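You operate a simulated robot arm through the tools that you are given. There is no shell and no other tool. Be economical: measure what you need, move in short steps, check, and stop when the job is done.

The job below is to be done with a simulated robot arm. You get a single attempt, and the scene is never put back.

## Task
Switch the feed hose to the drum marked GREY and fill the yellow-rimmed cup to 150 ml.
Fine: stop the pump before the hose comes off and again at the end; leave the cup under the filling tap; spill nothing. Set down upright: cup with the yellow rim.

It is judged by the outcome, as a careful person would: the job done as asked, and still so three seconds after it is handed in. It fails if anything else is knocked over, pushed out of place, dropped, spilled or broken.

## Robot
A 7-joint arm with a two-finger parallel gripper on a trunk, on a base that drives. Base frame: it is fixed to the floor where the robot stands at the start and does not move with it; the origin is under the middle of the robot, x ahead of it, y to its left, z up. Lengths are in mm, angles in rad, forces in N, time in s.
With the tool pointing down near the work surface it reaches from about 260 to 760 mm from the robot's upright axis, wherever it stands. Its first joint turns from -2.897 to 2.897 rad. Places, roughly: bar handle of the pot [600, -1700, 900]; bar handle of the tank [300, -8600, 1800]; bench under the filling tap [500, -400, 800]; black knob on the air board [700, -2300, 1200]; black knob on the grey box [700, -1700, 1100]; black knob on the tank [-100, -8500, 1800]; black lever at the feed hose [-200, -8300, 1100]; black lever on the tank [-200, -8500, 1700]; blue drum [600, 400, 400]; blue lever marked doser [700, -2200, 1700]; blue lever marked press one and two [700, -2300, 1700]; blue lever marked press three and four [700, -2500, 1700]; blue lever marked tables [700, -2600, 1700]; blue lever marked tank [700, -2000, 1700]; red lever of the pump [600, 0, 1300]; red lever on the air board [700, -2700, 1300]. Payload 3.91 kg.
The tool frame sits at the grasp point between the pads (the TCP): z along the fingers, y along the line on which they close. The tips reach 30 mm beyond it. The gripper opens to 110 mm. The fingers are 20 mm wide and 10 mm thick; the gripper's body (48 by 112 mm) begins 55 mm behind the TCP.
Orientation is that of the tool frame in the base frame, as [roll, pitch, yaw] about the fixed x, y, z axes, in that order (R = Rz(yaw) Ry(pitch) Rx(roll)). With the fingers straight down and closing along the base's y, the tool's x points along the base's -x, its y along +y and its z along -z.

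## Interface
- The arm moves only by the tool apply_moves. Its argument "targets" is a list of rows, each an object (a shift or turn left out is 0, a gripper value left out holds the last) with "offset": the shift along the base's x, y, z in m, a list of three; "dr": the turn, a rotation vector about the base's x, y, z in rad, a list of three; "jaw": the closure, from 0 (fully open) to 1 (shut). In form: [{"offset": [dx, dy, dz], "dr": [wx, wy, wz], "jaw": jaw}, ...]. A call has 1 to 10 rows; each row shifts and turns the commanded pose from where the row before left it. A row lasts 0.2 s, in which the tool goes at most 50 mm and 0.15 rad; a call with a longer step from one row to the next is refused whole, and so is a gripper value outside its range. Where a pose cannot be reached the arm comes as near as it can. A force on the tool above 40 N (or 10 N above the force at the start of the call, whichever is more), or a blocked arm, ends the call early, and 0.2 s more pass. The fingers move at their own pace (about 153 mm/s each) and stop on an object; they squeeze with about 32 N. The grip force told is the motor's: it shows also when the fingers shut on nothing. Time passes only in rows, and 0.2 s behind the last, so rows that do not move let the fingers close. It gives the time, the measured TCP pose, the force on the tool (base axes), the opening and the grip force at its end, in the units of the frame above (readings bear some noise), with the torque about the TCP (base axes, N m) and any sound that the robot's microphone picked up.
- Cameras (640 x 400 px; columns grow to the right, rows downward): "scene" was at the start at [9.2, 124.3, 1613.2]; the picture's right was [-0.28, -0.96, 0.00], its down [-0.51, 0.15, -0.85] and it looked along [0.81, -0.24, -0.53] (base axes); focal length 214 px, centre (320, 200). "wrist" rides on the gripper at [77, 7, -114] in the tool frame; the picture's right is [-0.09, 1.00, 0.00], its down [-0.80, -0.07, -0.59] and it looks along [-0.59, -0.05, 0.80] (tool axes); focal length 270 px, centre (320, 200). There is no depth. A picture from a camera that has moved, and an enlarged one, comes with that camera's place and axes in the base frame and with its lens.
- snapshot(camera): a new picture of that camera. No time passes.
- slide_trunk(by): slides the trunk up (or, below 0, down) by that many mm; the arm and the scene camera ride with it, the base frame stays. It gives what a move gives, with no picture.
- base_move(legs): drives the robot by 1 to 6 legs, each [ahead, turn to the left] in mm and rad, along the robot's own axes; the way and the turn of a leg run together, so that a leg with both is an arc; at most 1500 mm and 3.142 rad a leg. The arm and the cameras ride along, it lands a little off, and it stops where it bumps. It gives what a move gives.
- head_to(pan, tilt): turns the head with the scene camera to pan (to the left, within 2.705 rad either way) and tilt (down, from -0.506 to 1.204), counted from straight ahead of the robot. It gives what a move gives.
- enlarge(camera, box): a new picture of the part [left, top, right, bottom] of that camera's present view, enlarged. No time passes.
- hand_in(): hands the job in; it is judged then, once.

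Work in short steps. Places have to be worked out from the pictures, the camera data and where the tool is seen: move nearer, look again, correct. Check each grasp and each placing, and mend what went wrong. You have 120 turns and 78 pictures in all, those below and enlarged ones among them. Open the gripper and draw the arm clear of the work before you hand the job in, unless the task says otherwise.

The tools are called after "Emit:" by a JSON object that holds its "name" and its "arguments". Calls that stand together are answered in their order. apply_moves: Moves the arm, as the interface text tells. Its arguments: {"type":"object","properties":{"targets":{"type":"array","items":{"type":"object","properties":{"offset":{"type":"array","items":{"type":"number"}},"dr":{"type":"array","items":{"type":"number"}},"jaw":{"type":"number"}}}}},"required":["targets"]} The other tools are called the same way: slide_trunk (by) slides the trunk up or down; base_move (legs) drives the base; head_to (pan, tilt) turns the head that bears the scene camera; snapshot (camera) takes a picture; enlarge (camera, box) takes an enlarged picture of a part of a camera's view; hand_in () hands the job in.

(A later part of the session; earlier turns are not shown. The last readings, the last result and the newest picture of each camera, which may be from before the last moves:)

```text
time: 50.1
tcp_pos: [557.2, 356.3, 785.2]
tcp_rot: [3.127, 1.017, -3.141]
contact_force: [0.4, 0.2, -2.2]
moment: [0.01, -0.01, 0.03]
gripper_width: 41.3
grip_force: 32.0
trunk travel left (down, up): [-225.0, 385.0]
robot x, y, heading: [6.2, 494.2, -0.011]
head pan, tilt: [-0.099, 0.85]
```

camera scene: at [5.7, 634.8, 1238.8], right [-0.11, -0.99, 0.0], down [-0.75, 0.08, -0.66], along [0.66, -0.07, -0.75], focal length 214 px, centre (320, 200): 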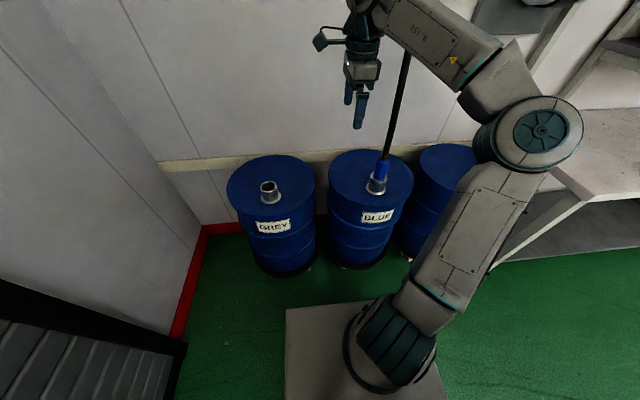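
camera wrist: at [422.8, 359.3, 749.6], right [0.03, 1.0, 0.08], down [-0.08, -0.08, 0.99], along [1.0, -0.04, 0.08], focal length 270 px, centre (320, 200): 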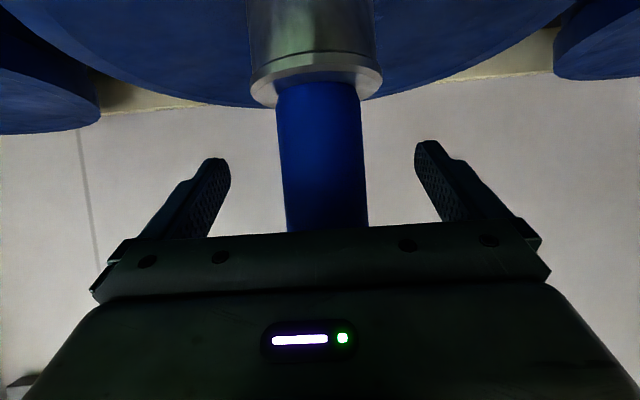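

It rose freely. Check that the sleeve is coming along.

Emit:
{"name": "apply_moves", "arguments": {"targets": [{"offset": [0, 0, 0.03]}, {"offset": [0, 0, 0.03]}, {}]}}

Emit:
{"name": "snapshot", "arguments": {"camera": "wrist"}}

Emit:
{"name": "snapshot", "arguments": {"camera": "scene"}}

```text
time: 50.9
tcp_pos: [560.4, 356.9, 845.5]
tcp_rot: [3.124, 1.017, -3.141]
contact_force: [0.1, 0.0, -1.9]
moment: [-0.02, 0.01, 0.01]
gripper_width: 41.7
grip_force: 31.8
trunk travel left (down, up): [-225.0, 385.0]
robot x, y, heading: [4.3, 492.2, -0.011]
head pan, tilt: [-0.099, 0.85]
```

```text
43 pictures are left
camera wrist: at [421.8, 360.5, 839.8], right [0.03, 1.0, 0.08], down [-0.08, -0.08, 0.99], along [1.0, -0.04, 0.08], focal length 270 px, centre (320, 200)
```

wrist: 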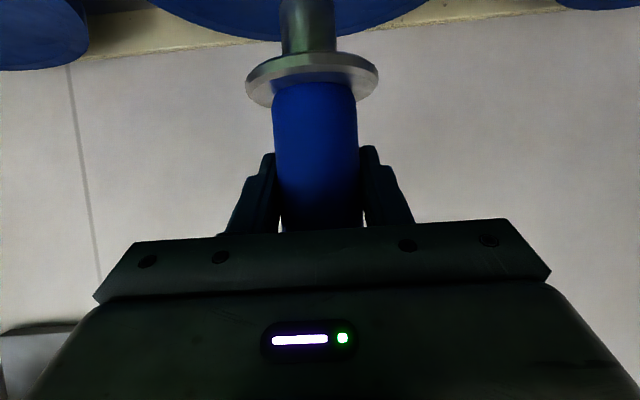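

```text
42 pictures are left
camera scene: at [5.7, 634.8, 1238.8], right [-0.11, -0.99, 0.0], down [-0.75, 0.08, -0.66], along [0.66, -0.07, -0.75], focal length 214 px, centre (320, 200)
```

scene: 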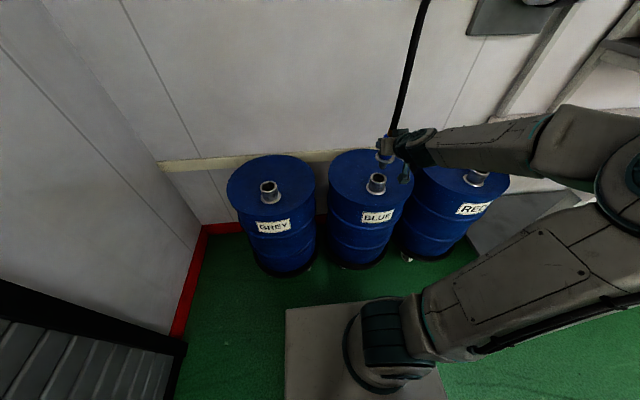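

Coupling with its flange is off the drum, neck remains. I carry it toward the grey drum in +y, watching force.

Emit:
{"name": "apply_moves", "arguments": {"targets": [{"offset": [0, 0.02, 0.01]}, {"offset": [0, 0.04, 0.01]}, {"offset": [0, 0.04, 0]}, {"offset": [0, 0.04, 0]}, {"offset": [0, 0.04, 0]}, {"offset": [0, 0.04, 0]}, {"offset": [0, 0.04, 0]}, {"offset": [0, 0.03, 0]}, {}]}}

Emit:
{"name": "snapshot", "arguments": {"camera": "scene"}}

Emit:
{"name": "snapshot", "arguments": {"camera": "wrist"}}

```text
time: 52.9
tcp_pos: [557.1, 644.9, 865.7]
tcp_rot: [3.126, 1.018, -3.139]
contact_force: [0.1, 0.5, -2.7]
moment: [-0.01, 0.03, -0.02]
gripper_width: 41.2
grip_force: 32.1
trunk travel left (down, up): [-225.0, 385.0]
robot x, y, heading: [1.1, 491.2, -0.008]
head pan, tilt: [-0.099, 0.85]
```

```text
41 pictures are left
camera scene: at [5.8, 635.0, 1238.8], right [-0.11, -0.99, 0.0], down [-0.75, 0.08, -0.66], along [0.66, -0.07, -0.75], focal length 214 px, centre (320, 200)
```

scene: 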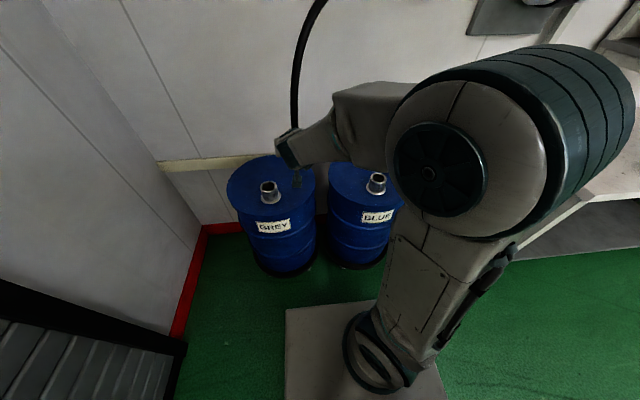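

```text
40 pictures are left
camera wrist: at [421.0, 649.3, 859.6], right [0.03, 1.0, 0.08], down [-0.08, -0.08, 0.99], along [1.0, -0.04, 0.08], focal length 270 px, centre (320, 200)
```

wrist: 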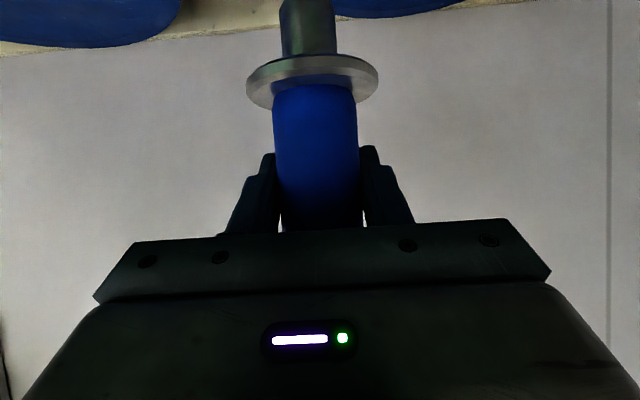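

The coupling has a spigot below its flange that plugs into the neck. I zoom both necks to get their relative position precisely.

Emit:
{"name": "enlarge", "arguments": {"camera": "scene", "box": [240, 150, 400, 220]}}

```text
4.00 times, centred on (320, 185) of scene
camera zoom: at [5.8, 635.0, 1238.8], right [-0.11, -0.99, 0.0], down [-0.75, 0.08, -0.66], along [0.66, -0.07, -0.75], focal length 858 px, centre (320, 260)
```

zoom: 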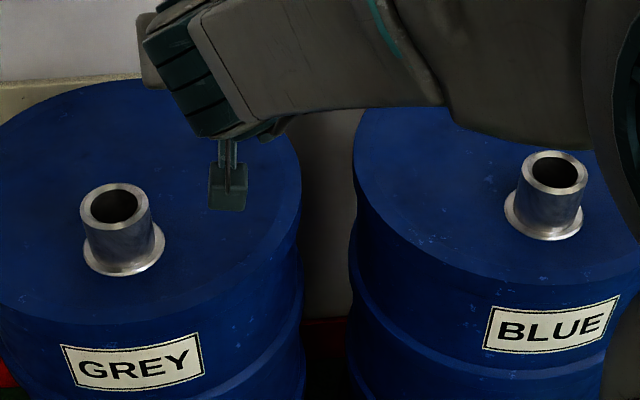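

Grey neck computes to (561,757), top z≈700. I move over it at height and check.

Emit:
{"name": "apply_moves", "arguments": {"targets": [{"offset": [0.002, 0.04, 0]}, {"offset": [0.001, 0.04, 0]}, {"offset": [0, 0.032, -0.01]}, {"offset": [0, 0, -0.03]}, {}]}}

Emit:
{"name": "enlarge", "arguments": {"camera": "scene", "box": [190, 100, 350, 220]}}

Emit:
{"name": "snapshot", "arguments": {"camera": "wrist"}}

```text
time: 54.1
tcp_pos: [563.5, 756.0, 823.4]
tcp_rot: [3.126, 1.018, -3.141]
contact_force: [-0.6, 0.1, -2.6]
moment: [0.0, -0.02, -0.01]
gripper_width: 40.9
grip_force: 32.1
trunk travel left (down, up): [-225.0, 385.0]
robot x, y, heading: [3.6, 496.2, -0.009]
head pan, tilt: [-0.099, 0.85]
```

```text
3.33 times, centred on (270, 160) of scene
camera zoom: at [5.9, 635.0, 1238.8], right [-0.11, -0.99, 0.0], down [-0.75, 0.08, -0.66], along [0.66, -0.07, -0.75], focal length 715 px, centre (487, 333)
```

zoom: 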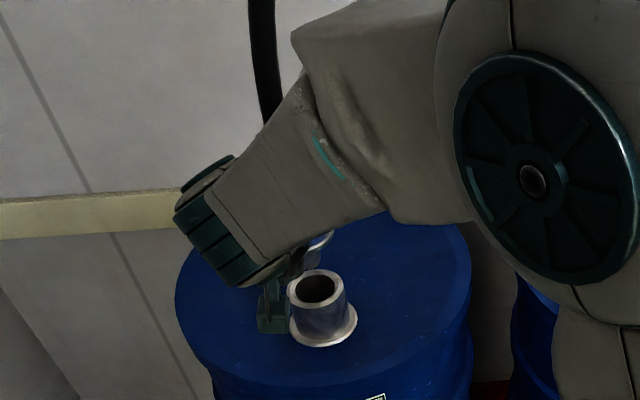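

```text
37 pictures are left
camera wrist: at [426.4, 761.2, 819.1], right [0.03, 1.0, 0.08], down [-0.08, -0.08, 0.99], along [1.0, -0.04, 0.08], focal length 270 px, centre (320, 200)
```

wrist: 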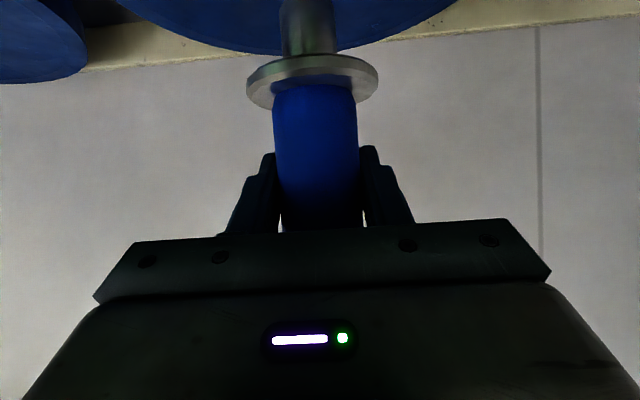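

Aligned as computed. Descend gently, watching force.

Emit:
{"name": "apply_moves", "arguments": {"targets": [{"offset": [0, 0, -0.015]}, {"offset": [0, 0, -0.015]}, {"offset": [0, 0, -0.01]}, {}]}}

Emit:
{"name": "snapshot", "arguments": {"camera": "wrist"}}

```text
time: 55.1
tcp_pos: [562.4, 757.2, 784.8]
tcp_rot: [3.127, 1.017, 3.142]
contact_force: [0.5, 0.9, -2.0]
moment: [-0.01, -0.03, -0.02]
gripper_width: 41.4
grip_force: 32.3
trunk travel left (down, up): [-225.0, 385.0]
robot x, y, heading: [-0.7, 493.9, -0.012]
head pan, tilt: [-0.099, 0.85]
```

```text
36 pictures are left
camera wrist: at [425.3, 761.6, 779.1], right [0.03, 1.0, 0.08], down [-0.08, -0.08, 0.99], along [1.0, -0.04, 0.08], focal length 270 px, centre (320, 200)
```

wrist: 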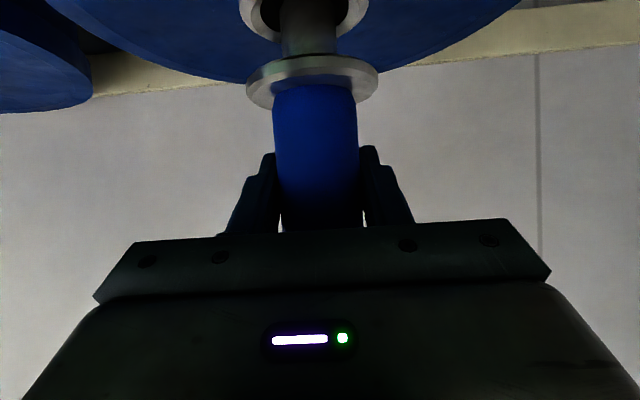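

The spigot is entering the neck, ~3 mm toward +y; shift −3 mm and continue to seat.

Emit:
{"name": "apply_moves", "arguments": {"targets": [{"offset": [0, -0.0025, 0]}, {"offset": [0, 0, -0.012]}, {"offset": [0, 0, -0.012]}, {"offset": [0, 0, -0.006]}, {}]}}

Emit:
{"name": "snapshot", "arguments": {"camera": "wrist"}}

```text
time: 56.3
tcp_pos: [563.0, 756.3, 753.0]
tcp_rot: [3.125, 1.018, -3.141]
contact_force: [-0.4, -0.2, -3.0]
moment: [0.0, 0.01, -0.01]
gripper_width: 41.0
grip_force: 32.4
trunk travel left (down, up): [-225.0, 385.0]
robot x, y, heading: [5.4, 492.0, -0.015]
head pan, tilt: [-0.099, 0.85]
```

```text
35 pictures are left
camera wrist: at [425.9, 759.8, 748.9], right [0.03, 1.0, 0.08], down [-0.08, -0.08, 0.99], along [1.0, -0.04, 0.08], focal length 270 px, centre (320, 200)
```

wrist: 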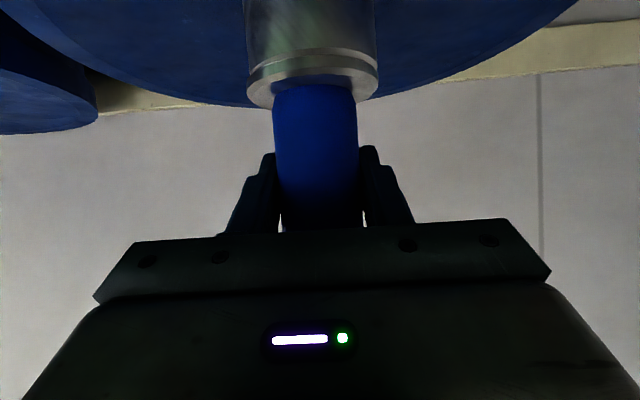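

Almost seated; press a few mm until contact is felt.

Emit:
{"name": "apply_moves", "arguments": {"targets": [{"offset": [0, 0, -0.003]}, {"offset": [0, 0, -0.003]}, {}]}}

Emit:
{"name": "enlarge", "arguments": {"camera": "wrist", "box": [200, 0, 440, 150]}}

```text
time: 57.1
tcp_pos: [562.3, 755.9, 754.2]
tcp_rot: [3.12, 1.03, 3.137]
contact_force: [4.4, 3.5, 33.4]
moment: [-0.54, 0.53, -0.09]
gripper_width: 41.4
grip_force: 31.7
trunk travel left (down, up): [-225.0, 385.0]
robot x, y, heading: [1.6, 495.0, -0.011]
head pan, tilt: [-0.099, 0.85]
```

```text
2.67 times, centred on (320, 75) of wrist
camera zoom: at [425.8, 760.0, 747.3], right [0.03, 1.0, 0.09], down [-0.09, -0.08, 0.99], along [1.0, -0.04, 0.09], focal length 721 px, centre (320, 533)
```

zoom: 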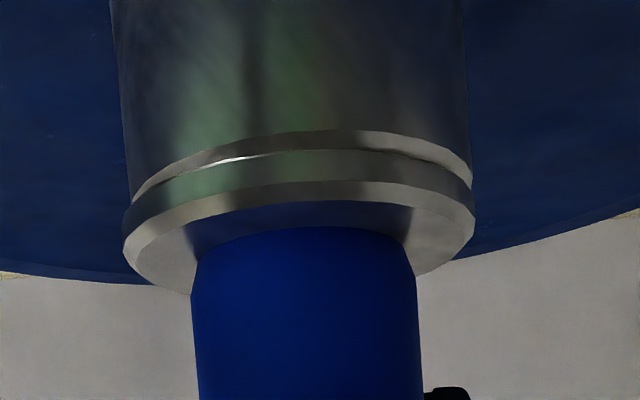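

Flange is seated on the neck (33 N). Relax a little, open and back away along −x.

Emit:
{"name": "apply_moves", "arguments": {"targets": [{"offset": [0, 0, 0.004]}, {"jaw": 0}, {}, {}]}}

Emit:
{"name": "apply_moves", "arguments": {"targets": [{"offset": [-0.03, 0, 0.01]}, {"offset": [-0.04, 0, 0.02]}, {"offset": [-0.04, 0, 0.03]}, {}]}}

Emit:
{"name": "snapshot", "arguments": {"camera": "wrist"}}

```text
time: 58.1
tcp_pos: [563.0, 754.6, 751.8]
tcp_rot: [3.125, 1.017, -3.139]
contact_force: [0.1, -0.2, -0.7]
moment: [0.02, 0.01, 0.01]
gripper_width: 109.7
grip_force: 0.1
trunk travel left (down, up): [-225.0, 385.0]
robot x, y, heading: [4.7, 497.1, -0.01]
head pan, tilt: [-0.099, 0.85]
```

```text
time: 59.1
tcp_pos: [452.4, 755.8, 811.8]
tcp_rot: [3.127, 1.019, -3.141]
contact_force: [-0.3, 0.3, -0.3]
moment: [0.01, 0.0, 0.0]
gripper_width: 110.0
grip_force: 0.1
trunk travel left (down, up): [-225.0, 385.0]
robot x, y, heading: [3.6, 491.9, -0.009]
head pan, tilt: [-0.099, 0.85]
```

```text
33 pictures are left
camera wrist: at [314.5, 759.3, 807.5], right [0.03, 1.0, 0.08], down [-0.08, -0.08, 0.99], along [1.0, -0.04, 0.08], focal length 270 px, centre (320, 200)
```

wrist: 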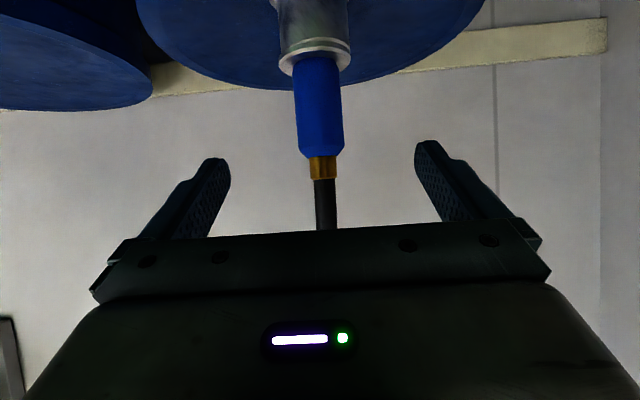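

The coupling stays seated on GREY. Now retract, point the tool down again, and raise the trunk for travel.

Emit:
{"name": "apply_moves", "arguments": {"targets": [{"offset": [-0.02, 0, 0.02], "dr": [0, 0.145, 0]}, {"offset": [-0.02, 0, 0.03], "dr": [0, 0.145, 0]}, {"offset": [-0.01, -0.02, 0.03], "dr": [0, 0.145, 0]}, {"offset": [0, -0.02, 0.03], "dr": [0, 0.145, 0]}, {"offset": [0, -0.02, 0.03], "dr": [0, 0.145, 0]}, {"offset": [0, -0.02, 0.03], "dr": [0, 0.145, 0]}, {"offset": [0, -0.02, 0.03], "dr": [0, 0.145, 0]}, {"offset": [0, -0.03, 0.02]}, {"offset": [0, -0.03, 0.02]}]}}

Emit:
{"name": "slide_trunk", "arguments": {"by": 385}}

```text
time: 61.1
tcp_pos: [402.1, 595.5, 1054.1]
tcp_rot: [3.126, 0.003, 3.14]
contact_force: [-1.2, 1.2, 0.0]
moment: [-0.06, 0.0, -0.02]
gripper_width: 109.9
grip_force: 0.1
trunk travel left (down, up): [-225.0, 385.0]
robot x, y, heading: [0.8, 491.0, -0.015]
head pan, tilt: [-0.099, 0.85]
```

```text
time: 64.8
tcp_pos: [403.2, 594.1, 1437.9]
tcp_rot: [3.123, 0.004, -3.141]
contact_force: [0.0, -0.1, 0.4]
moment: [-0.02, 0.0, -0.01]
gripper_width: 109.8
grip_force: 0.1
trunk travel left (down, up): [-610.0, 0.0]
robot x, y, heading: [6.8, 491.8, -0.006]
head pan, tilt: [-0.099, 0.85]
```

Drive back to the pump position (y≈0).

Emit:
{"name": "base_move", "arguments": {"legs": [[0, -1.56], [490, 0], [0, 1.57]]}}

Emit:
{"name": "head_to", "arguments": {"pan": -0.2, "tilt": 0.5}}

Emit:
{"name": "snapshot", "arguments": {"camera": "scene"}}

```text
time: 75.3
tcp_pos: [399.6, 100.9, 1439.0]
tcp_rot: [3.124, 0.003, 3.133]
contact_force: [0.2, 0.2, 0.1]
moment: [0.01, 0.0, 0.0]
gripper_width: 110.0
grip_force: 0.0
trunk travel left (down, up): [-610.0, 0.0]
robot x, y, heading: [0.2, 4.1, -0.017]
head pan, tilt: [-0.099, 0.85]
```

```text
time: 76.2
tcp_pos: [399.6, 102.5, 1438.6]
tcp_rot: [3.125, 0.003, 3.133]
contact_force: [-0.7, -0.3, 0.7]
moment: [0.0, 0.01, 0.02]
gripper_width: 110.1
grip_force: 0.1
trunk travel left (down, up): [-610.0, 0.0]
robot x, y, heading: [-4.1, 4.4, -0.017]
head pan, tilt: [-0.201, 0.499]
```

```text
32 pictures are left
camera scene: at [14.7, 135.3, 1653.7], right [-0.22, -0.98, 0.0], down [-0.47, 0.1, -0.88], along [0.86, -0.19, -0.48], focal length 214 px, centre (320, 200)
```

scene: 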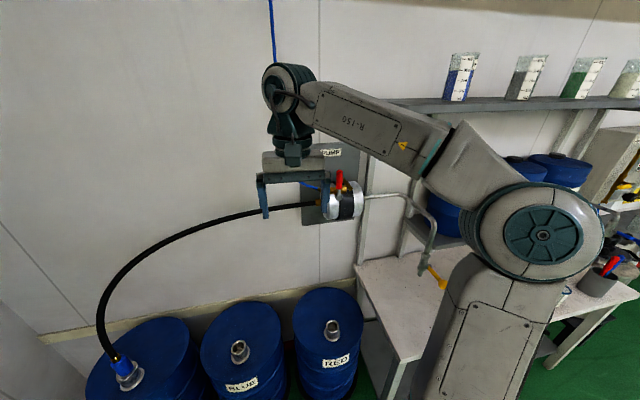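

Lever is up; hose now on GREY. I close the gripper and bring it to the −y side of the lever to push it back to +y.

Emit:
{"name": "apply_moves", "arguments": {"targets": [{"offset": [0.0, -0.045, 0], "jaw": 1}, {"offset": [0.0, -0.045, 0]}, {"offset": [0.01, -0.045, 0]}, {"offset": [0.03, -0.039, -0.01]}, {"offset": [0.03, -0.038, -0.02]}, {"offset": [0.03, 0, -0.03]}, {"offset": [0.04, 0, -0.005]}, {"offset": [0.04, 0, 0]}, {"offset": [0.03, 0, 0]}]}}

Emit:
{"name": "snapshot", "arguments": {"camera": "wrist"}}

```text
refused: row 4 steps farther than a row can; nothing moved
```

```text
31 pictures are left
camera wrist: at [322.7, 106.8, 1553.5], right [0.1, 1.0, 0.02], down [0.8, -0.09, 0.6], along [0.59, -0.04, -0.8], focal length 270 px, centre (320, 200)
```

wrist: 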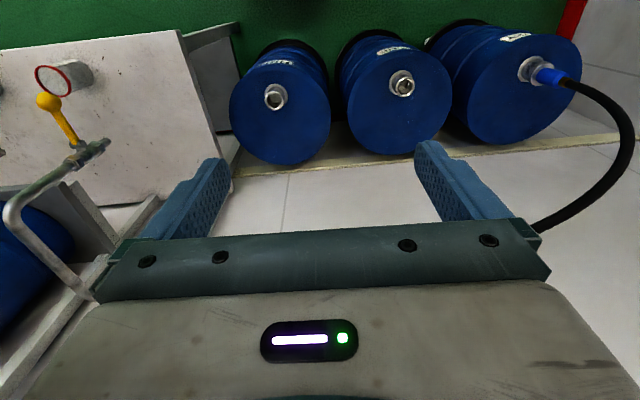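

One step was too long; redo with shorter steps.

Emit:
{"name": "apply_moves", "arguments": {"targets": [{"offset": [0.0, -0.045, 0], "jaw": 1}, {"offset": [0.0, -0.045, 0]}, {"offset": [0.01, -0.045, 0]}, {"offset": [0.03, -0.035, -0.01]}, {"offset": [0.02, -0.035, -0.02]}, {"offset": [0.03, -0.005, -0.03]}, {"offset": [0.04, 0, -0.005]}, {"offset": [0.04, 0, 0]}]}}

Emit:
{"name": "snapshot", "arguments": {"camera": "wrist"}}

```text
time: 78.0
tcp_pos: [569.9, -107.1, 1373.0]
tcp_rot: [3.126, 0.004, 3.135]
contact_force: [0.3, -1.3, -0.2]
moment: [-0.04, 0.03, 0.01]
gripper_width: 0.2
grip_force: 32.0
trunk travel left (down, up): [-610.0, 0.0]
robot x, y, heading: [1.9, 1.4, -0.018]
head pan, tilt: [-0.201, 0.499]
```

```text
30 pictures are left
camera wrist: at [494.0, -102.0, 1487.8], right [0.1, 1.0, 0.02], down [0.8, -0.09, 0.59], along [0.59, -0.04, -0.8], focal length 270 px, centre (320, 200)
```

wrist: 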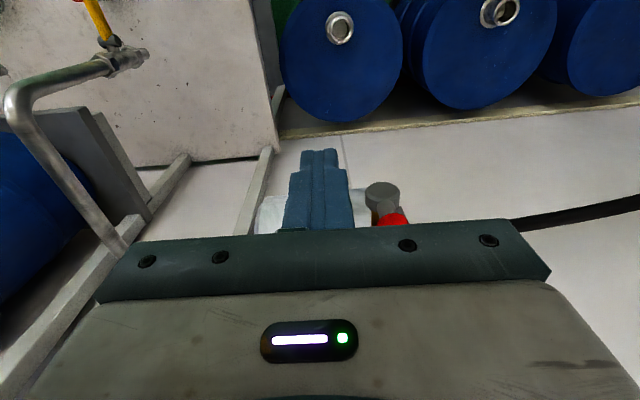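

Hub seen at (614,−61). Advance +42 mm in x, then push +y with descending path.

Emit:
{"name": "apply_moves", "arguments": {"targets": [{"offset": [0.03, 0, 0]}, {"offset": [0.014, 0, 0]}, {"offset": [0, 0.015, 0]}, {"offset": [0, 0.015, 0]}, {"offset": [0, 0.015, 0]}, {"offset": [0, 0.015, -0.003]}, {"offset": [0, 0.012, -0.006]}, {}]}}

Emit:
{"name": "snapshot", "arguments": {"camera": "wrist"}}

```text
time: 79.8
tcp_pos: [612.7, -40.2, 1365.1]
tcp_rot: [3.124, 0.003, 3.13]
contact_force: [-2.6, -16.0, -2.7]
moment: [-0.54, 0.09, -0.02]
gripper_width: 0.0
grip_force: 32.3
trunk travel left (down, up): [-610.0, 0.0]
robot x, y, heading: [2.8, 6.1, -0.019]
head pan, tilt: [-0.201, 0.499]
```

```text
29 pictures are left
camera wrist: at [536.6, -35.6, 1479.7], right [0.1, 0.99, 0.02], down [0.8, -0.09, 0.59], along [0.59, -0.04, -0.8], focal length 270 px, centre (320, 200)
```

wrist: 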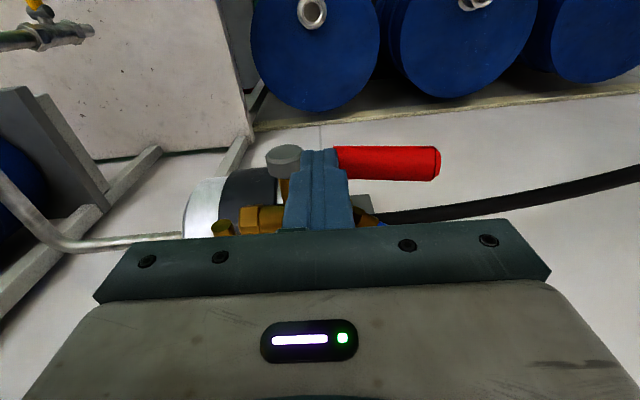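

Lever is falling towards +y. Continue, then press down to its stop.

Emit:
{"name": "apply_moves", "arguments": {"targets": [{"offset": [0, 0.01, 0]}, {"offset": [0, 0.01, 0]}, {"offset": [0, 0.01, 0]}, {"offset": [0, 0.01, 0]}, {"offset": [0, 0.01, 0]}, {"offset": [0, 0, -0.003]}, {"offset": [0, 0, -0.003]}, {"offset": [0, 0, -0.002]}, {}]}}

Emit:
{"name": "snapshot", "arguments": {"camera": "wrist"}}

```text
time: 81.8
tcp_pos: [612.8, 15.4, 1360.4]
tcp_rot: [3.122, 0.012, 3.133]
contact_force: [3.1, -0.4, 11.8]
moment: [-0.09, -0.15, 0.04]
gripper_width: 0.1
grip_force: 32.4
trunk travel left (down, up): [-610.0, 0.0]
robot x, y, heading: [0.3, 4.9, -0.021]
head pan, tilt: [-0.201, 0.499]
stopped in row 9: the force on the tool passed its limit at 42 N (the readings are from after the stop); the commanded pose is now the measured one
```

```text
28 pictures are left
camera wrist: at [535.2, 19.1, 1474.4], right [0.1, 1.0, 0.02], down [0.79, -0.09, 0.6], along [0.6, -0.04, -0.8], focal length 270 px, centre (320, 200)
```

wrist: 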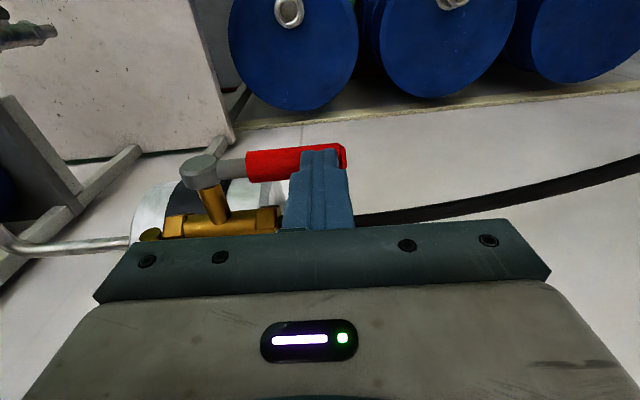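

Lever is back horizontal at its stop: pump on (tap closed). Retract, then back up a little and drive to the bench.

Emit:
{"name": "apply_moves", "arguments": {"targets": [{"offset": [0, 0, 0.03]}, {"offset": [-0.04, 0, 0.02]}, {"offset": [-0.045, 0, 0.01]}, {"offset": [-0.045, 0, 0.01]}, {"offset": [-0.045, -0.01, 0]}, {"offset": [-0.035, -0.02, 0], "jaw": 0}, {}]}}

Emit:
{"name": "base_move", "arguments": {"legs": [[-60, 0], [0, -1.55], [500, 0], [0, 1.57]]}}

Emit:
{"name": "head_to", "arguments": {"pan": -0.3, "tilt": 0.7}}

Emit:
{"name": "snapshot", "arguments": {"camera": "scene"}}

```text
time: 83.4
tcp_pos: [402.4, -16.2, 1429.3]
tcp_rot: [3.123, 0.009, 3.131]
contact_force: [-0.7, 0.5, 0.3]
moment: [0.01, 0.03, -0.01]
gripper_width: 109.8
grip_force: 0.0
trunk travel left (down, up): [-610.0, 0.0]
robot x, y, heading: [0.4, 2.1, -0.016]
head pan, tilt: [-0.201, 0.499]
```

```text
time: 94.4
tcp_pos: [353.4, -486.3, 1429.6]
tcp_rot: [3.121, 0.009, -3.101]
contact_force: [0.7, 0.1, 0.1]
moment: [0.0, -0.02, 0.01]
gripper_width: 110.1
grip_force: 0.1
trunk travel left (down, up): [-610.0, 0.0]
robot x, y, heading: [-50.1, -480.8, 0.033]
head pan, tilt: [-0.201, 0.499]
```

```text
time: 95.2
tcp_pos: [352.3, -484.5, 1430.5]
tcp_rot: [3.123, 0.009, -3.098]
contact_force: [0.5, -0.2, -0.4]
moment: [0.0, -0.02, -0.01]
gripper_width: 109.8
grip_force: 0.1
trunk travel left (down, up): [-610.0, 0.0]
robot x, y, heading: [-51.0, -481.8, 0.03]
head pan, tilt: [-0.3, 0.7]
```

```text
27 pictures are left
camera scene: at [-50.1, -359.4, 1636.1], right [-0.27, -0.96, 0.0], down [-0.62, 0.17, -0.77], along [0.74, -0.2, -0.64], focal length 214 px, centre (320, 200)
```

scene: 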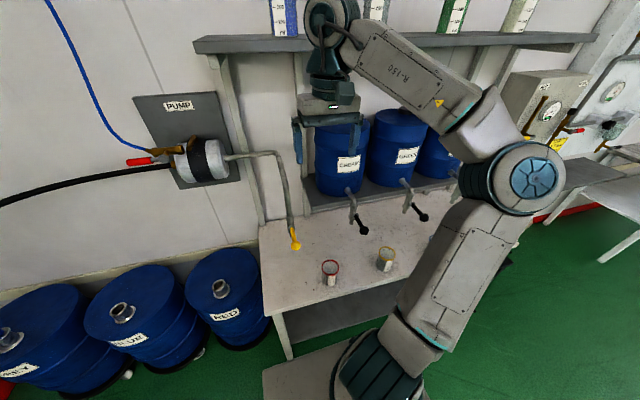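

Clear view: red cup ≈(405,−515), yellow ≈(402,−763), tap nearer the wall. I move the hand right, then lower the trunk.

Emit:
{"name": "apply_moves", "arguments": {"targets": [{"offset": [0, -0.045, 0]}, {"offset": [0, -0.045, 0]}, {"offset": [0, -0.045, 0]}, {"offset": [0, -0.045, 0]}, {"offset": [0, -0.045, 0]}, {"offset": [0, -0.04, 0]}]}}

Emit:
{"name": "slide_trunk", "arguments": {"by": -400}}

Emit:
{"name": "snapshot", "arguments": {"camera": "wrist"}}

Emit:
{"name": "snapshot", "arguments": {"camera": "scene"}}

```text
time: 96.6
tcp_pos: [350.1, -725.8, 1406.8]
tcp_rot: [3.121, 0.011, -3.103]
contact_force: [0.0, -0.6, -0.4]
moment: [0.03, 0.01, -0.01]
gripper_width: 109.8
grip_force: 0.2
out of reach, approached as far as the arm can: row 5, 6
trunk travel left (down, up): [-610.0, 0.0]
robot x, y, heading: [-53.5, -484.5, 0.03]
head pan, tilt: [-0.3, 0.7]
```

```text
time: 100.4
tcp_pos: [350.2, -724.2, 1006.2]
tcp_rot: [3.122, 0.013, -3.101]
contact_force: [-0.2, -0.9, -0.3]
moment: [-0.03, 0.02, 0.01]
gripper_width: 110.0
grip_force: 0.0
trunk travel left (down, up): [-210.0, 400.0]
robot x, y, heading: [-49.1, -481.2, 0.026]
head pan, tilt: [-0.3, 0.7]
```

```text
26 pictures are left
camera wrist: at [273.5, -723.7, 1120.0], right [0.05, 1.0, 0.02], down [0.8, -0.05, 0.6], along [0.6, -0.01, -0.8], focal length 270 px, centre (320, 200)
```

wrist: 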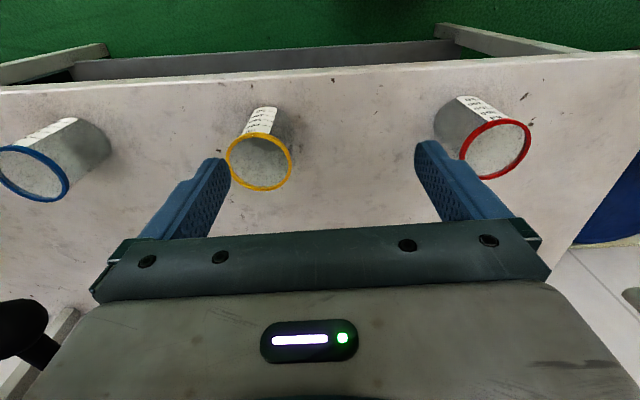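

```text
25 pictures are left
camera scene: at [-50.2, -359.6, 1236.1], right [-0.27, -0.96, 0.0], down [-0.62, 0.17, -0.76], along [0.74, -0.2, -0.64], focal length 214 px, centre (320, 200)
```

scene: 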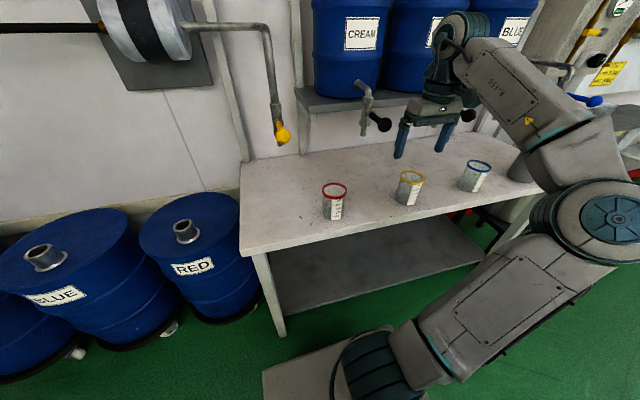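

Yellow cup ≈(411,−787), rim z≈865, bench ≈770, Ø≈70. It must be held from the side (tilted tool) to fit below the spout, so I tilt the hand above the cup.

Emit:
{"name": "apply_moves", "arguments": {"targets": [{"offset": [0.005, -0.006, 0], "dr": [0, -0.147, -0.006]}, {"offset": [0.005, -0.006, 0], "dr": [0, -0.147, -0.006]}, {"offset": [0.005, -0.006, 0], "dr": [0, -0.147, -0.006]}, {"offset": [0.005, -0.006, 0], "dr": [0, -0.147, -0.006]}, {"offset": [0.005, -0.006, 0], "dr": [0, -0.147, -0.006]}, {"offset": [0.005, -0.006, 0], "dr": [0, -0.147, -0.006]}, {"offset": [0.005, -0.006, 0], "dr": [0, -0.147, -0.006]}, {}]}}

Emit:
{"name": "snapshot", "arguments": {"camera": "wrist"}}

```text
time: 102.2
tcp_pos: [385.3, -765.6, 1005.7]
tcp_rot: [-3.131, 1.042, -3.133]
contact_force: [0.0, 0.1, -0.4]
moment: [0.0, -0.01, 0.0]
gripper_width: 110.1
grip_force: 0.2
trunk travel left (down, up): [-210.0, 400.0]
robot x, y, heading: [-49.7, -483.9, 0.029]
head pan, tilt: [-0.3, 0.7]
```

```text
24 pictures are left
camera wrist: at [248.9, -760.4, 997.2], right [0.04, 1.0, 0.07], down [-0.11, -0.07, 0.99], along [0.99, -0.05, 0.11], focal length 270 px, centre (320, 200)
```

wrist: 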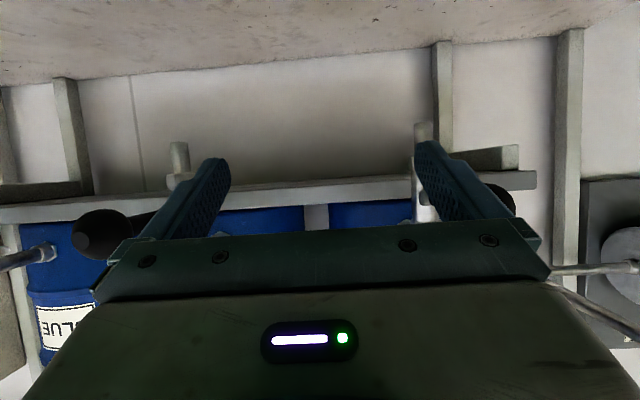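

Move to y≈−787 and down to z≈925 (tips still above the rim), then check alignment.

Emit:
{"name": "apply_moves", "arguments": {"targets": [{"offset": [0.005, -0.02, -0.02]}, {"offset": [0.005, 0, -0.03]}, {"offset": [0.0, 0, -0.03]}, {}]}}

Emit:
{"name": "snapshot", "arguments": {"camera": "wrist"}}

Emit:
{"name": "enlarge", "arguments": {"camera": "scene", "box": [300, 80, 500, 230]}}

```text
time: 103.2
tcp_pos: [394.6, -785.4, 928.7]
tcp_rot: [-3.134, 1.04, -3.133]
contact_force: [-0.6, -0.9, 0.0]
moment: [-0.02, 0.03, -0.01]
gripper_width: 109.7
grip_force: 0.0
trunk travel left (down, up): [-210.0, 400.0]
robot x, y, heading: [-52.7, -485.5, 0.03]
head pan, tilt: [-0.3, 0.7]
```

```text
23 pictures are left
camera wrist: at [257.9, -780.5, 918.7], right [0.04, 1.0, 0.07], down [-0.11, -0.07, 0.99], along [0.99, -0.05, 0.1], focal length 270 px, centre (320, 200)
```

wrist: 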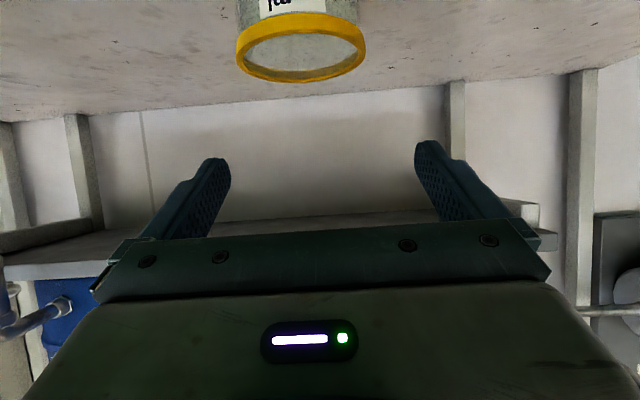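

```text
2.67 times, centred on (400, 155) of scene
camera zoom: at [-50.2, -359.6, 1236.1], right [-0.27, -0.96, 0.0], down [-0.62, 0.17, -0.76], along [0.74, -0.2, -0.64], focal length 572 px, centre (107, 320)
```

zoom: 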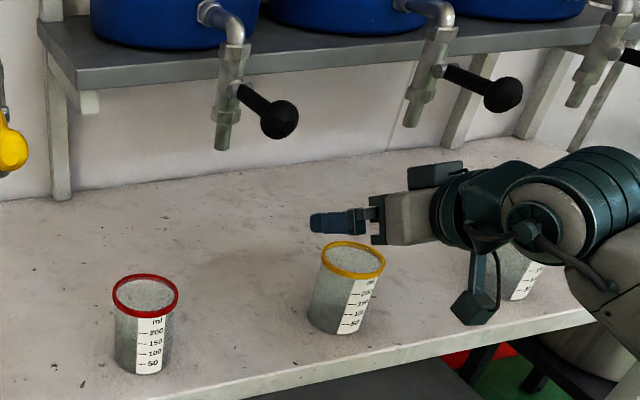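

Cup centre refined to ≈(409,−791), rim z≈855. Correct y and descend around it.

Emit:
{"name": "apply_moves", "arguments": {"targets": [{"offset": [0.003, -0.006, -0.02]}, {"offset": [0, 0, -0.03]}, {"offset": [0, 0, -0.03]}, {"offset": [0, 0, -0.02]}, {}]}}

Emit:
{"name": "snapshot", "arguments": {"camera": "wrist"}}

Emit:
{"name": "enlarge", "arguments": {"camera": "scene", "box": [340, 130, 480, 230]}}

```text
time: 104.4
tcp_pos: [397.1, -791.5, 825.4]
tcp_rot: [-3.133, 1.04, -3.133]
contact_force: [0.1, 0.0, -0.4]
moment: [-0.04, -0.04, -0.02]
gripper_width: 109.9
grip_force: 0.0
trunk travel left (down, up): [-210.0, 400.0]
robot x, y, heading: [-54.0, -482.0, 0.033]
head pan, tilt: [-0.3, 0.7]
```

```text
21 pictures are left
camera wrist: at [261.0, -786.1, 816.3], right [0.04, 1.0, 0.07], down [-0.11, -0.07, 0.99], along [0.99, -0.05, 0.1], focal length 270 px, centre (320, 200)
```

wrist: 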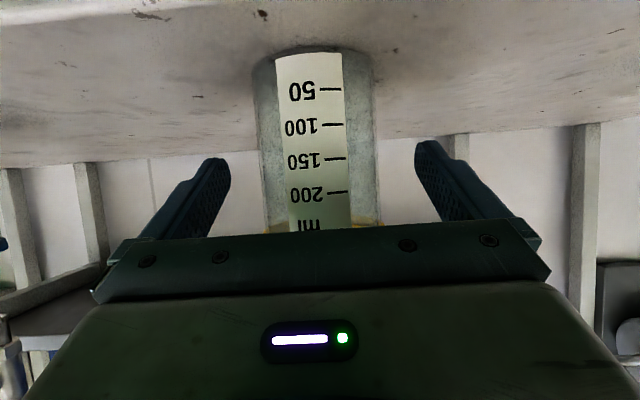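

```text
4.00 times, centred on (410, 180) of scene
camera zoom: at [-50.2, -359.6, 1236.1], right [-0.27, -0.96, 0.0], down [-0.62, 0.17, -0.76], along [0.74, -0.2, -0.64], focal length 858 px, centre (-40, 280)
```

zoom: 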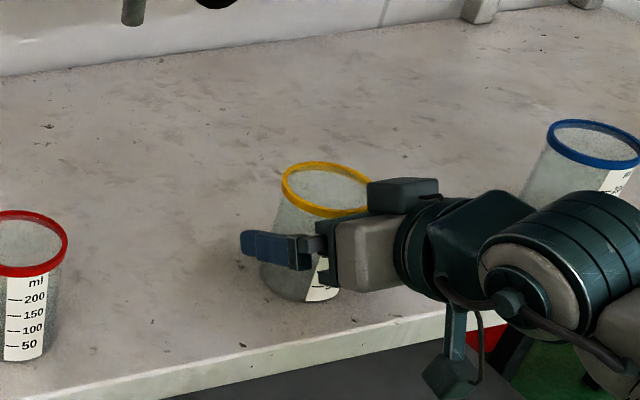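

Well centred with the scale facing the camera. Move 8 mm forward and close.

Emit:
{"name": "apply_moves", "arguments": {"targets": [{"offset": [0.008, 0, 0]}, {"jaw": 1}, {}, {}]}}

```text
time: 105.4
tcp_pos: [405.4, -791.8, 825.8]
tcp_rot: [-3.132, 1.04, -3.133]
contact_force: [0.2, 0.6, 1.6]
moment: [0.01, -0.04, 0.01]
gripper_width: 68.6
grip_force: 31.9
trunk travel left (down, up): [-210.0, 400.0]
robot x, y, heading: [-50.6, -485.6, 0.034]
head pan, tilt: [-0.3, 0.7]
```

Gripped at 68.6 mm. Lift and slightly retract, then carry toward y≈−400.

Emit:
{"name": "apply_moves", "arguments": {"targets": [{"offset": [0, 0, 0.02]}, {"offset": [0, 0, 0.035]}, {"offset": [-0.01, 0, 0.035]}, {"offset": [-0.015, 0, 0.03]}, {}]}}

Emit:
{"name": "snapshot", "arguments": {"camera": "scene"}}

```text
time: 106.6
tcp_pos: [381.6, -794.9, 948.2]
tcp_rot: [-3.132, 1.041, -3.131]
contact_force: [-0.9, 1.0, -1.1]
moment: [0.03, 0.0, -0.02]
gripper_width: 68.6
grip_force: 31.6
trunk travel left (down, up): [-210.0, 400.0]
robot x, y, heading: [-50.5, -484.5, 0.034]
head pan, tilt: [-0.3, 0.7]
```

```text
19 pictures are left
camera scene: at [-50.2, -359.6, 1236.1], right [-0.27, -0.96, 0.0], down [-0.62, 0.17, -0.76], along [0.74, -0.2, -0.64], focal length 214 px, centre (320, 200)
```

scene: 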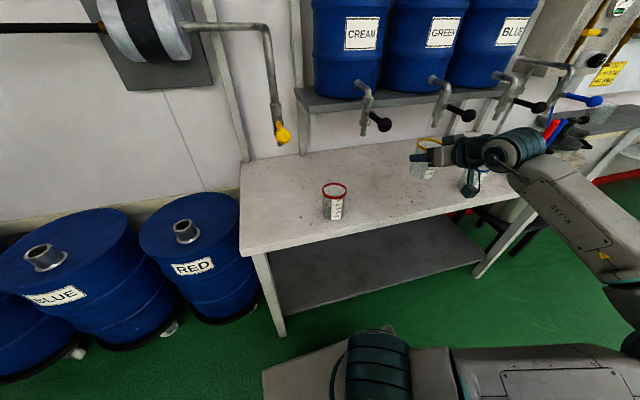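

Spout end triangulates to ≈(528,−393, z≈980). I carry the cup along y at this height.

Emit:
{"name": "apply_moves", "arguments": {"targets": [{"offset": [0, 0.045, 0]}, {"offset": [0, 0.045, 0]}, {"offset": [0, 0.045, 0]}, {"offset": [0, 0.045, 0]}, {"offset": [0, 0.045, 0]}, {"offset": [0, 0.045, 0]}, {"offset": [0, 0.045, 0]}, {"offset": [0, 0.045, 0]}, {"offset": [0, 0.04, 0]}, {}]}}

Emit:
{"name": "snapshot", "arguments": {"camera": "wrist"}}

```text
time: 108.8
tcp_pos: [380.1, -391.8, 946.3]
tcp_rot: [-3.133, 1.039, -3.132]
contact_force: [-0.7, -0.3, -0.9]
moment: [0.02, 0.01, 0.01]
gripper_width: 68.6
grip_force: 31.9
trunk travel left (down, up): [-210.0, 400.0]
robot x, y, heading: [-53.2, -485.4, 0.03]
head pan, tilt: [-0.3, 0.7]
```

```text
18 pictures are left
camera wrist: at [243.5, -386.9, 937.8], right [0.04, 1.0, 0.07], down [-0.11, -0.07, 0.99], along [0.99, -0.05, 0.1], focal length 270 px, centre (320, 200)
```

wrist: 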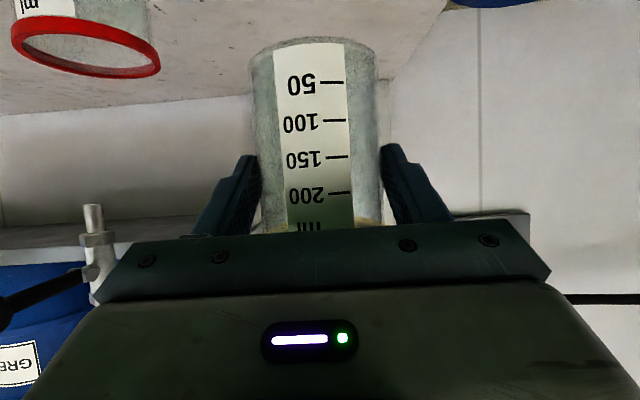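

Cup held upright. Lower to z≈850 and go forward under the spout.

Emit:
{"name": "apply_moves", "arguments": {"targets": [{"offset": [0, 0, -0.035]}, {"offset": [0, 0, -0.035]}, {"offset": [0.01, 0, -0.025]}, {"offset": [0.04, 0, 0]}, {"offset": [0.04, 0, 0]}, {"offset": [0.04, 0, 0]}, {"offset": [0.01, 0, 0]}, {}]}}

Emit:
{"name": "enlarge", "arguments": {"camera": "scene", "box": [180, 60, 380, 220]}}

```text
time: 110.6
tcp_pos: [521.1, -392.7, 850.5]
tcp_rot: [-3.134, 1.038, -3.133]
contact_force: [-0.1, -0.1, -1.3]
moment: [-0.02, 0.01, 0.02]
gripper_width: 68.3
grip_force: 32.5
trunk travel left (down, up): [-210.0, 400.0]
robot x, y, heading: [-49.2, -482.7, 0.029]
head pan, tilt: [-0.3, 0.7]
```

```text
2.50 times, centred on (280, 140) of scene
camera zoom: at [-50.1, -359.3, 1236.1], right [-0.27, -0.96, 0.0], down [-0.62, 0.17, -0.76], along [0.74, -0.2, -0.64], focal length 536 px, centre (420, 350)
```

zoom: 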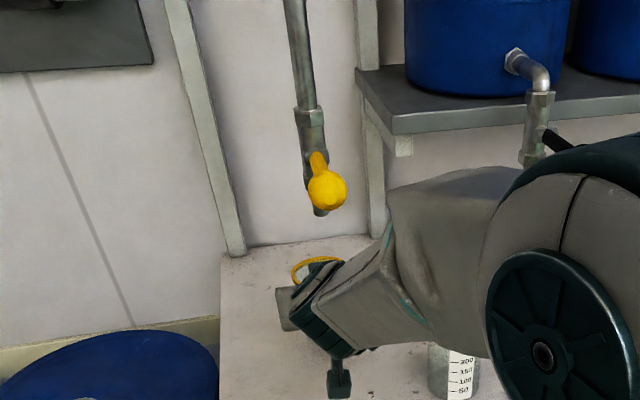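

Spout end refines to ≈(536,−397,963); the cup centre is ≈(530,−393). Nudge and set down.

Emit:
{"name": "apply_moves", "arguments": {"targets": [{"offset": [0.006, -0.004, 0]}, {"offset": [0, 0, -0.012]}, {"offset": [0, 0, -0.008]}, {"offset": [0, 0, -0.003]}, {}]}}

```text
time: 111.8
tcp_pos: [527.3, -397.6, 827.0]
tcp_rot: [-3.132, 1.039, -3.131]
contact_force: [0.1, -0.3, -0.2]
moment: [0.0, 0.03, 0.0]
gripper_width: 68.7
grip_force: 32.1
trunk travel left (down, up): [-210.0, 400.0]
robot x, y, heading: [-51.0, -482.3, 0.03]
head pan, tilt: [-0.3, 0.7]
```

Lower the last millimetres until contact.

Emit:
{"name": "apply_moves", "arguments": {"targets": [{"offset": [0, 0, -0.001]}, {"offset": [0, 0, -0.001]}, {}]}}

```text
time: 112.6
tcp_pos: [527.9, -396.4, 825.8]
tcp_rot: [-3.132, 1.04, -3.132]
contact_force: [-0.2, 0.7, -0.1]
moment: [0.02, 0.01, 0.02]
gripper_width: 68.7
grip_force: 32.0
trunk travel left (down, up): [-210.0, 400.0]
robot x, y, heading: [-49.6, -487.2, 0.027]
head pan, tilt: [-0.3, 0.7]
```

Emit:
{"name": "apply_moves", "arguments": {"targets": [{"offset": [0, 0, -0.001]}, {"offset": [0, 0, -0.001]}, {}]}}

```text
time: 113.4
tcp_pos: [528.2, -397.0, 824.4]
tcp_rot: [-3.134, 1.041, -3.132]
contact_force: [0.0, -0.2, 1.1]
moment: [0.01, -0.02, 0.01]
gripper_width: 68.7
grip_force: 31.7
trunk travel left (down, up): [-210.0, 400.0]
robot x, y, heading: [-52.4, -481.9, 0.031]
head pan, tilt: [-0.3, 0.7]
```

Slight upward force now: the cup touches the bench. Open and back out straight along −x.

Emit:
{"name": "apply_moves", "arguments": {"targets": [{"offset": [0, 0, -0.001]}, {"jaw": 0.3}, {"jaw": 0}, {}]}}

Emit:
{"name": "apply_moves", "arguments": {"targets": [{"offset": [-0.03, 0, 0]}, {"offset": [-0.04, 0, 0]}, {"offset": [-0.03, 0, 0]}, {"offset": [-0.02, 0, 0]}, {}]}}

Emit:
{"name": "snapshot", "arguments": {"camera": "wrist"}}

```text
time: 114.4
tcp_pos: [526.6, -396.6, 822.5]
tcp_rot: [-3.132, 1.043, -3.133]
contact_force: [-0.4, -0.1, -0.6]
moment: [0.0, -0.01, 0.01]
gripper_width: 110.2
grip_force: 0.1
trunk travel left (down, up): [-210.0, 400.0]
robot x, y, heading: [-49.8, -484.3, 0.031]
head pan, tilt: [-0.3, 0.7]
```

```text
time: 115.6
tcp_pos: [408.0, -395.5, 823.9]
tcp_rot: [-3.133, 1.041, -3.131]
contact_force: [0.0, 0.2, 0.5]
moment: [-0.04, -0.04, 0.02]
gripper_width: 110.4
grip_force: 0.0
trunk travel left (down, up): [-210.0, 400.0]
robot x, y, heading: [-50.6, -485.7, 0.028]
head pan, tilt: [-0.3, 0.7]
```

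```text
16 pictures are left
camera wrist: at [269.5, -390.0, 816.0], right [0.04, 1.0, 0.07], down [-0.11, -0.07, 0.99], along [0.99, -0.05, 0.1], focal length 270 px, centre (320, 200)
```

wrist: 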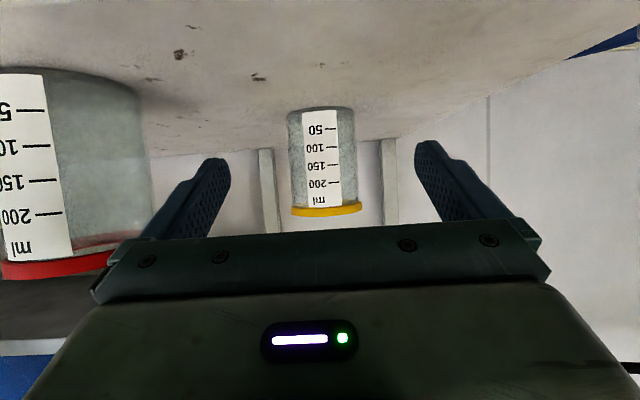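

Yellow cup stands upright under the spout. I move left clear of the tap lever, turn the tool down and rise.

Emit:
{"name": "apply_moves", "arguments": {"targets": [{"offset": [-0.02, 0.04, 0]}, {"offset": [0, 0.045, 0.01]}, {"offset": [0, 0.045, 0.02], "dr": [0, 0.148, 0]}, {"offset": [0, 0.02, 0.04], "dr": [0, 0.148, 0]}, {"offset": [0, 0, 0.045], "dr": [0, 0.148, 0]}, {"offset": [0, 0, 0.045], "dr": [0, 0.148, 0]}, {"offset": [0, 0, 0.045], "dr": [0, 0.148, 0]}, {"offset": [0, 0, 0.045], "dr": [0, 0.148, 0]}, {"offset": [0, 0, 0.045], "dr": [0, 0.148, 0]}]}}

Emit:
{"name": "enlarge", "arguments": {"camera": "scene", "box": [230, 80, 350, 200]}}

```text
time: 117.8
tcp_pos: [401.6, -631.0, 1106.5]
tcp_rot: [3.114, 0.135, 2.186]
contact_force: [-2.4, 1.6, -0.6]
moment: [-0.05, -0.13, 0.03]
gripper_width: 110.1
grip_force: 0.1
out of reach, approached as far as the arm can: row 7, 8
trunk travel left (down, up): [-210.0, 400.0]
robot x, y, heading: [-51.3, -482.7, 0.026]
head pan, tilt: [-0.3, 0.7]
stopped in row 9: the arm was blocked; the commanded pose is now the measured one
```

```text
3.33 times, centred on (290, 140) of scene
camera zoom: at [-52.2, -358.2, 1235.8], right [-0.27, -0.96, 0.0], down [-0.62, 0.17, -0.77], along [0.74, -0.21, -0.64], focal length 715 px, centre (420, 400)
```

zoom: 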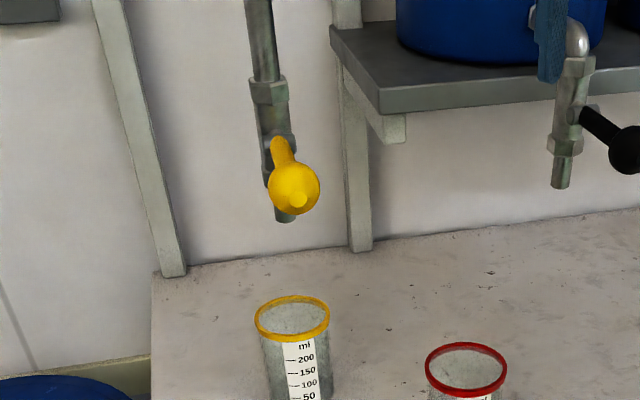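

The arm took an odd configuration and ended at y=−631; I check what is around before moving.

Emit:
{"name": "snapshot", "arguments": {"camera": "scene"}}

Emit:
{"name": "snapshot", "arguments": {"camera": "wrist"}}

```text
14 pictures are left
camera scene: at [-52.2, -358.2, 1235.8], right [-0.27, -0.96, 0.0], down [-0.62, 0.17, -0.77], along [0.74, -0.21, -0.64], focal length 214 px, centre (320, 200)
```

scene: 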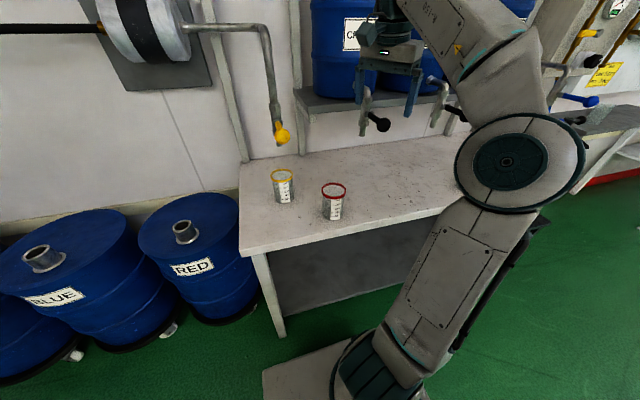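

```text
13 pictures are left
camera wrist: at [352.6, -555.9, 1209.3], right [0.86, 0.51, 0.04], down [0.34, -0.63, 0.7], along [0.38, -0.58, -0.72], focal length 270 px, centre (320, 200)
```

wrist: 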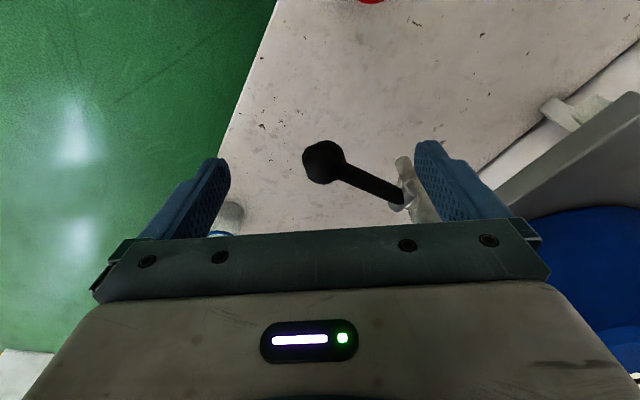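

Nothing was disturbed; hand hovers over a black tap. Rise straight up first, then yaw back and travel to above the yellow lever.

Emit:
{"name": "apply_moves", "arguments": {"targets": [{"offset": [-0.005, 0.0, 0.03]}, {"offset": [-0.01, 0, 0.04]}, {"offset": [-0.01, 0, 0.04]}, {"offset": [-0.01, 0.02, 0.02], "dr": [0, 0, 0.14]}, {"offset": [0, 0.03, 0], "dr": [0, 0, 0.14]}, {"offset": [0, 0.03, 0], "dr": [0, 0, 0.14]}, {"offset": [0, 0.03, 0], "dr": [0, 0, 0.14]}, {"offset": [0, 0.04, 0], "dr": [0, 0, 0.14]}, {"offset": [0, 0.04, 0], "dr": [0, 0, 0.14]}, {}]}}

```text
time: 120.0
tcp_pos: [394.7, -474.8, 1137.3]
tcp_rot: [3.103, 0.121, 2.935]
contact_force: [0.1, -0.2, -1.1]
moment: [0.02, 0.02, 0.01]
gripper_width: 110.1
grip_force: 0.0
out of reach, approached as far as the arm can: row 2, 3, 4
trunk travel left (down, up): [-210.0, 400.0]
robot x, y, heading: [-47.3, -483.3, 0.025]
head pan, tilt: [-0.3, 0.7]
```

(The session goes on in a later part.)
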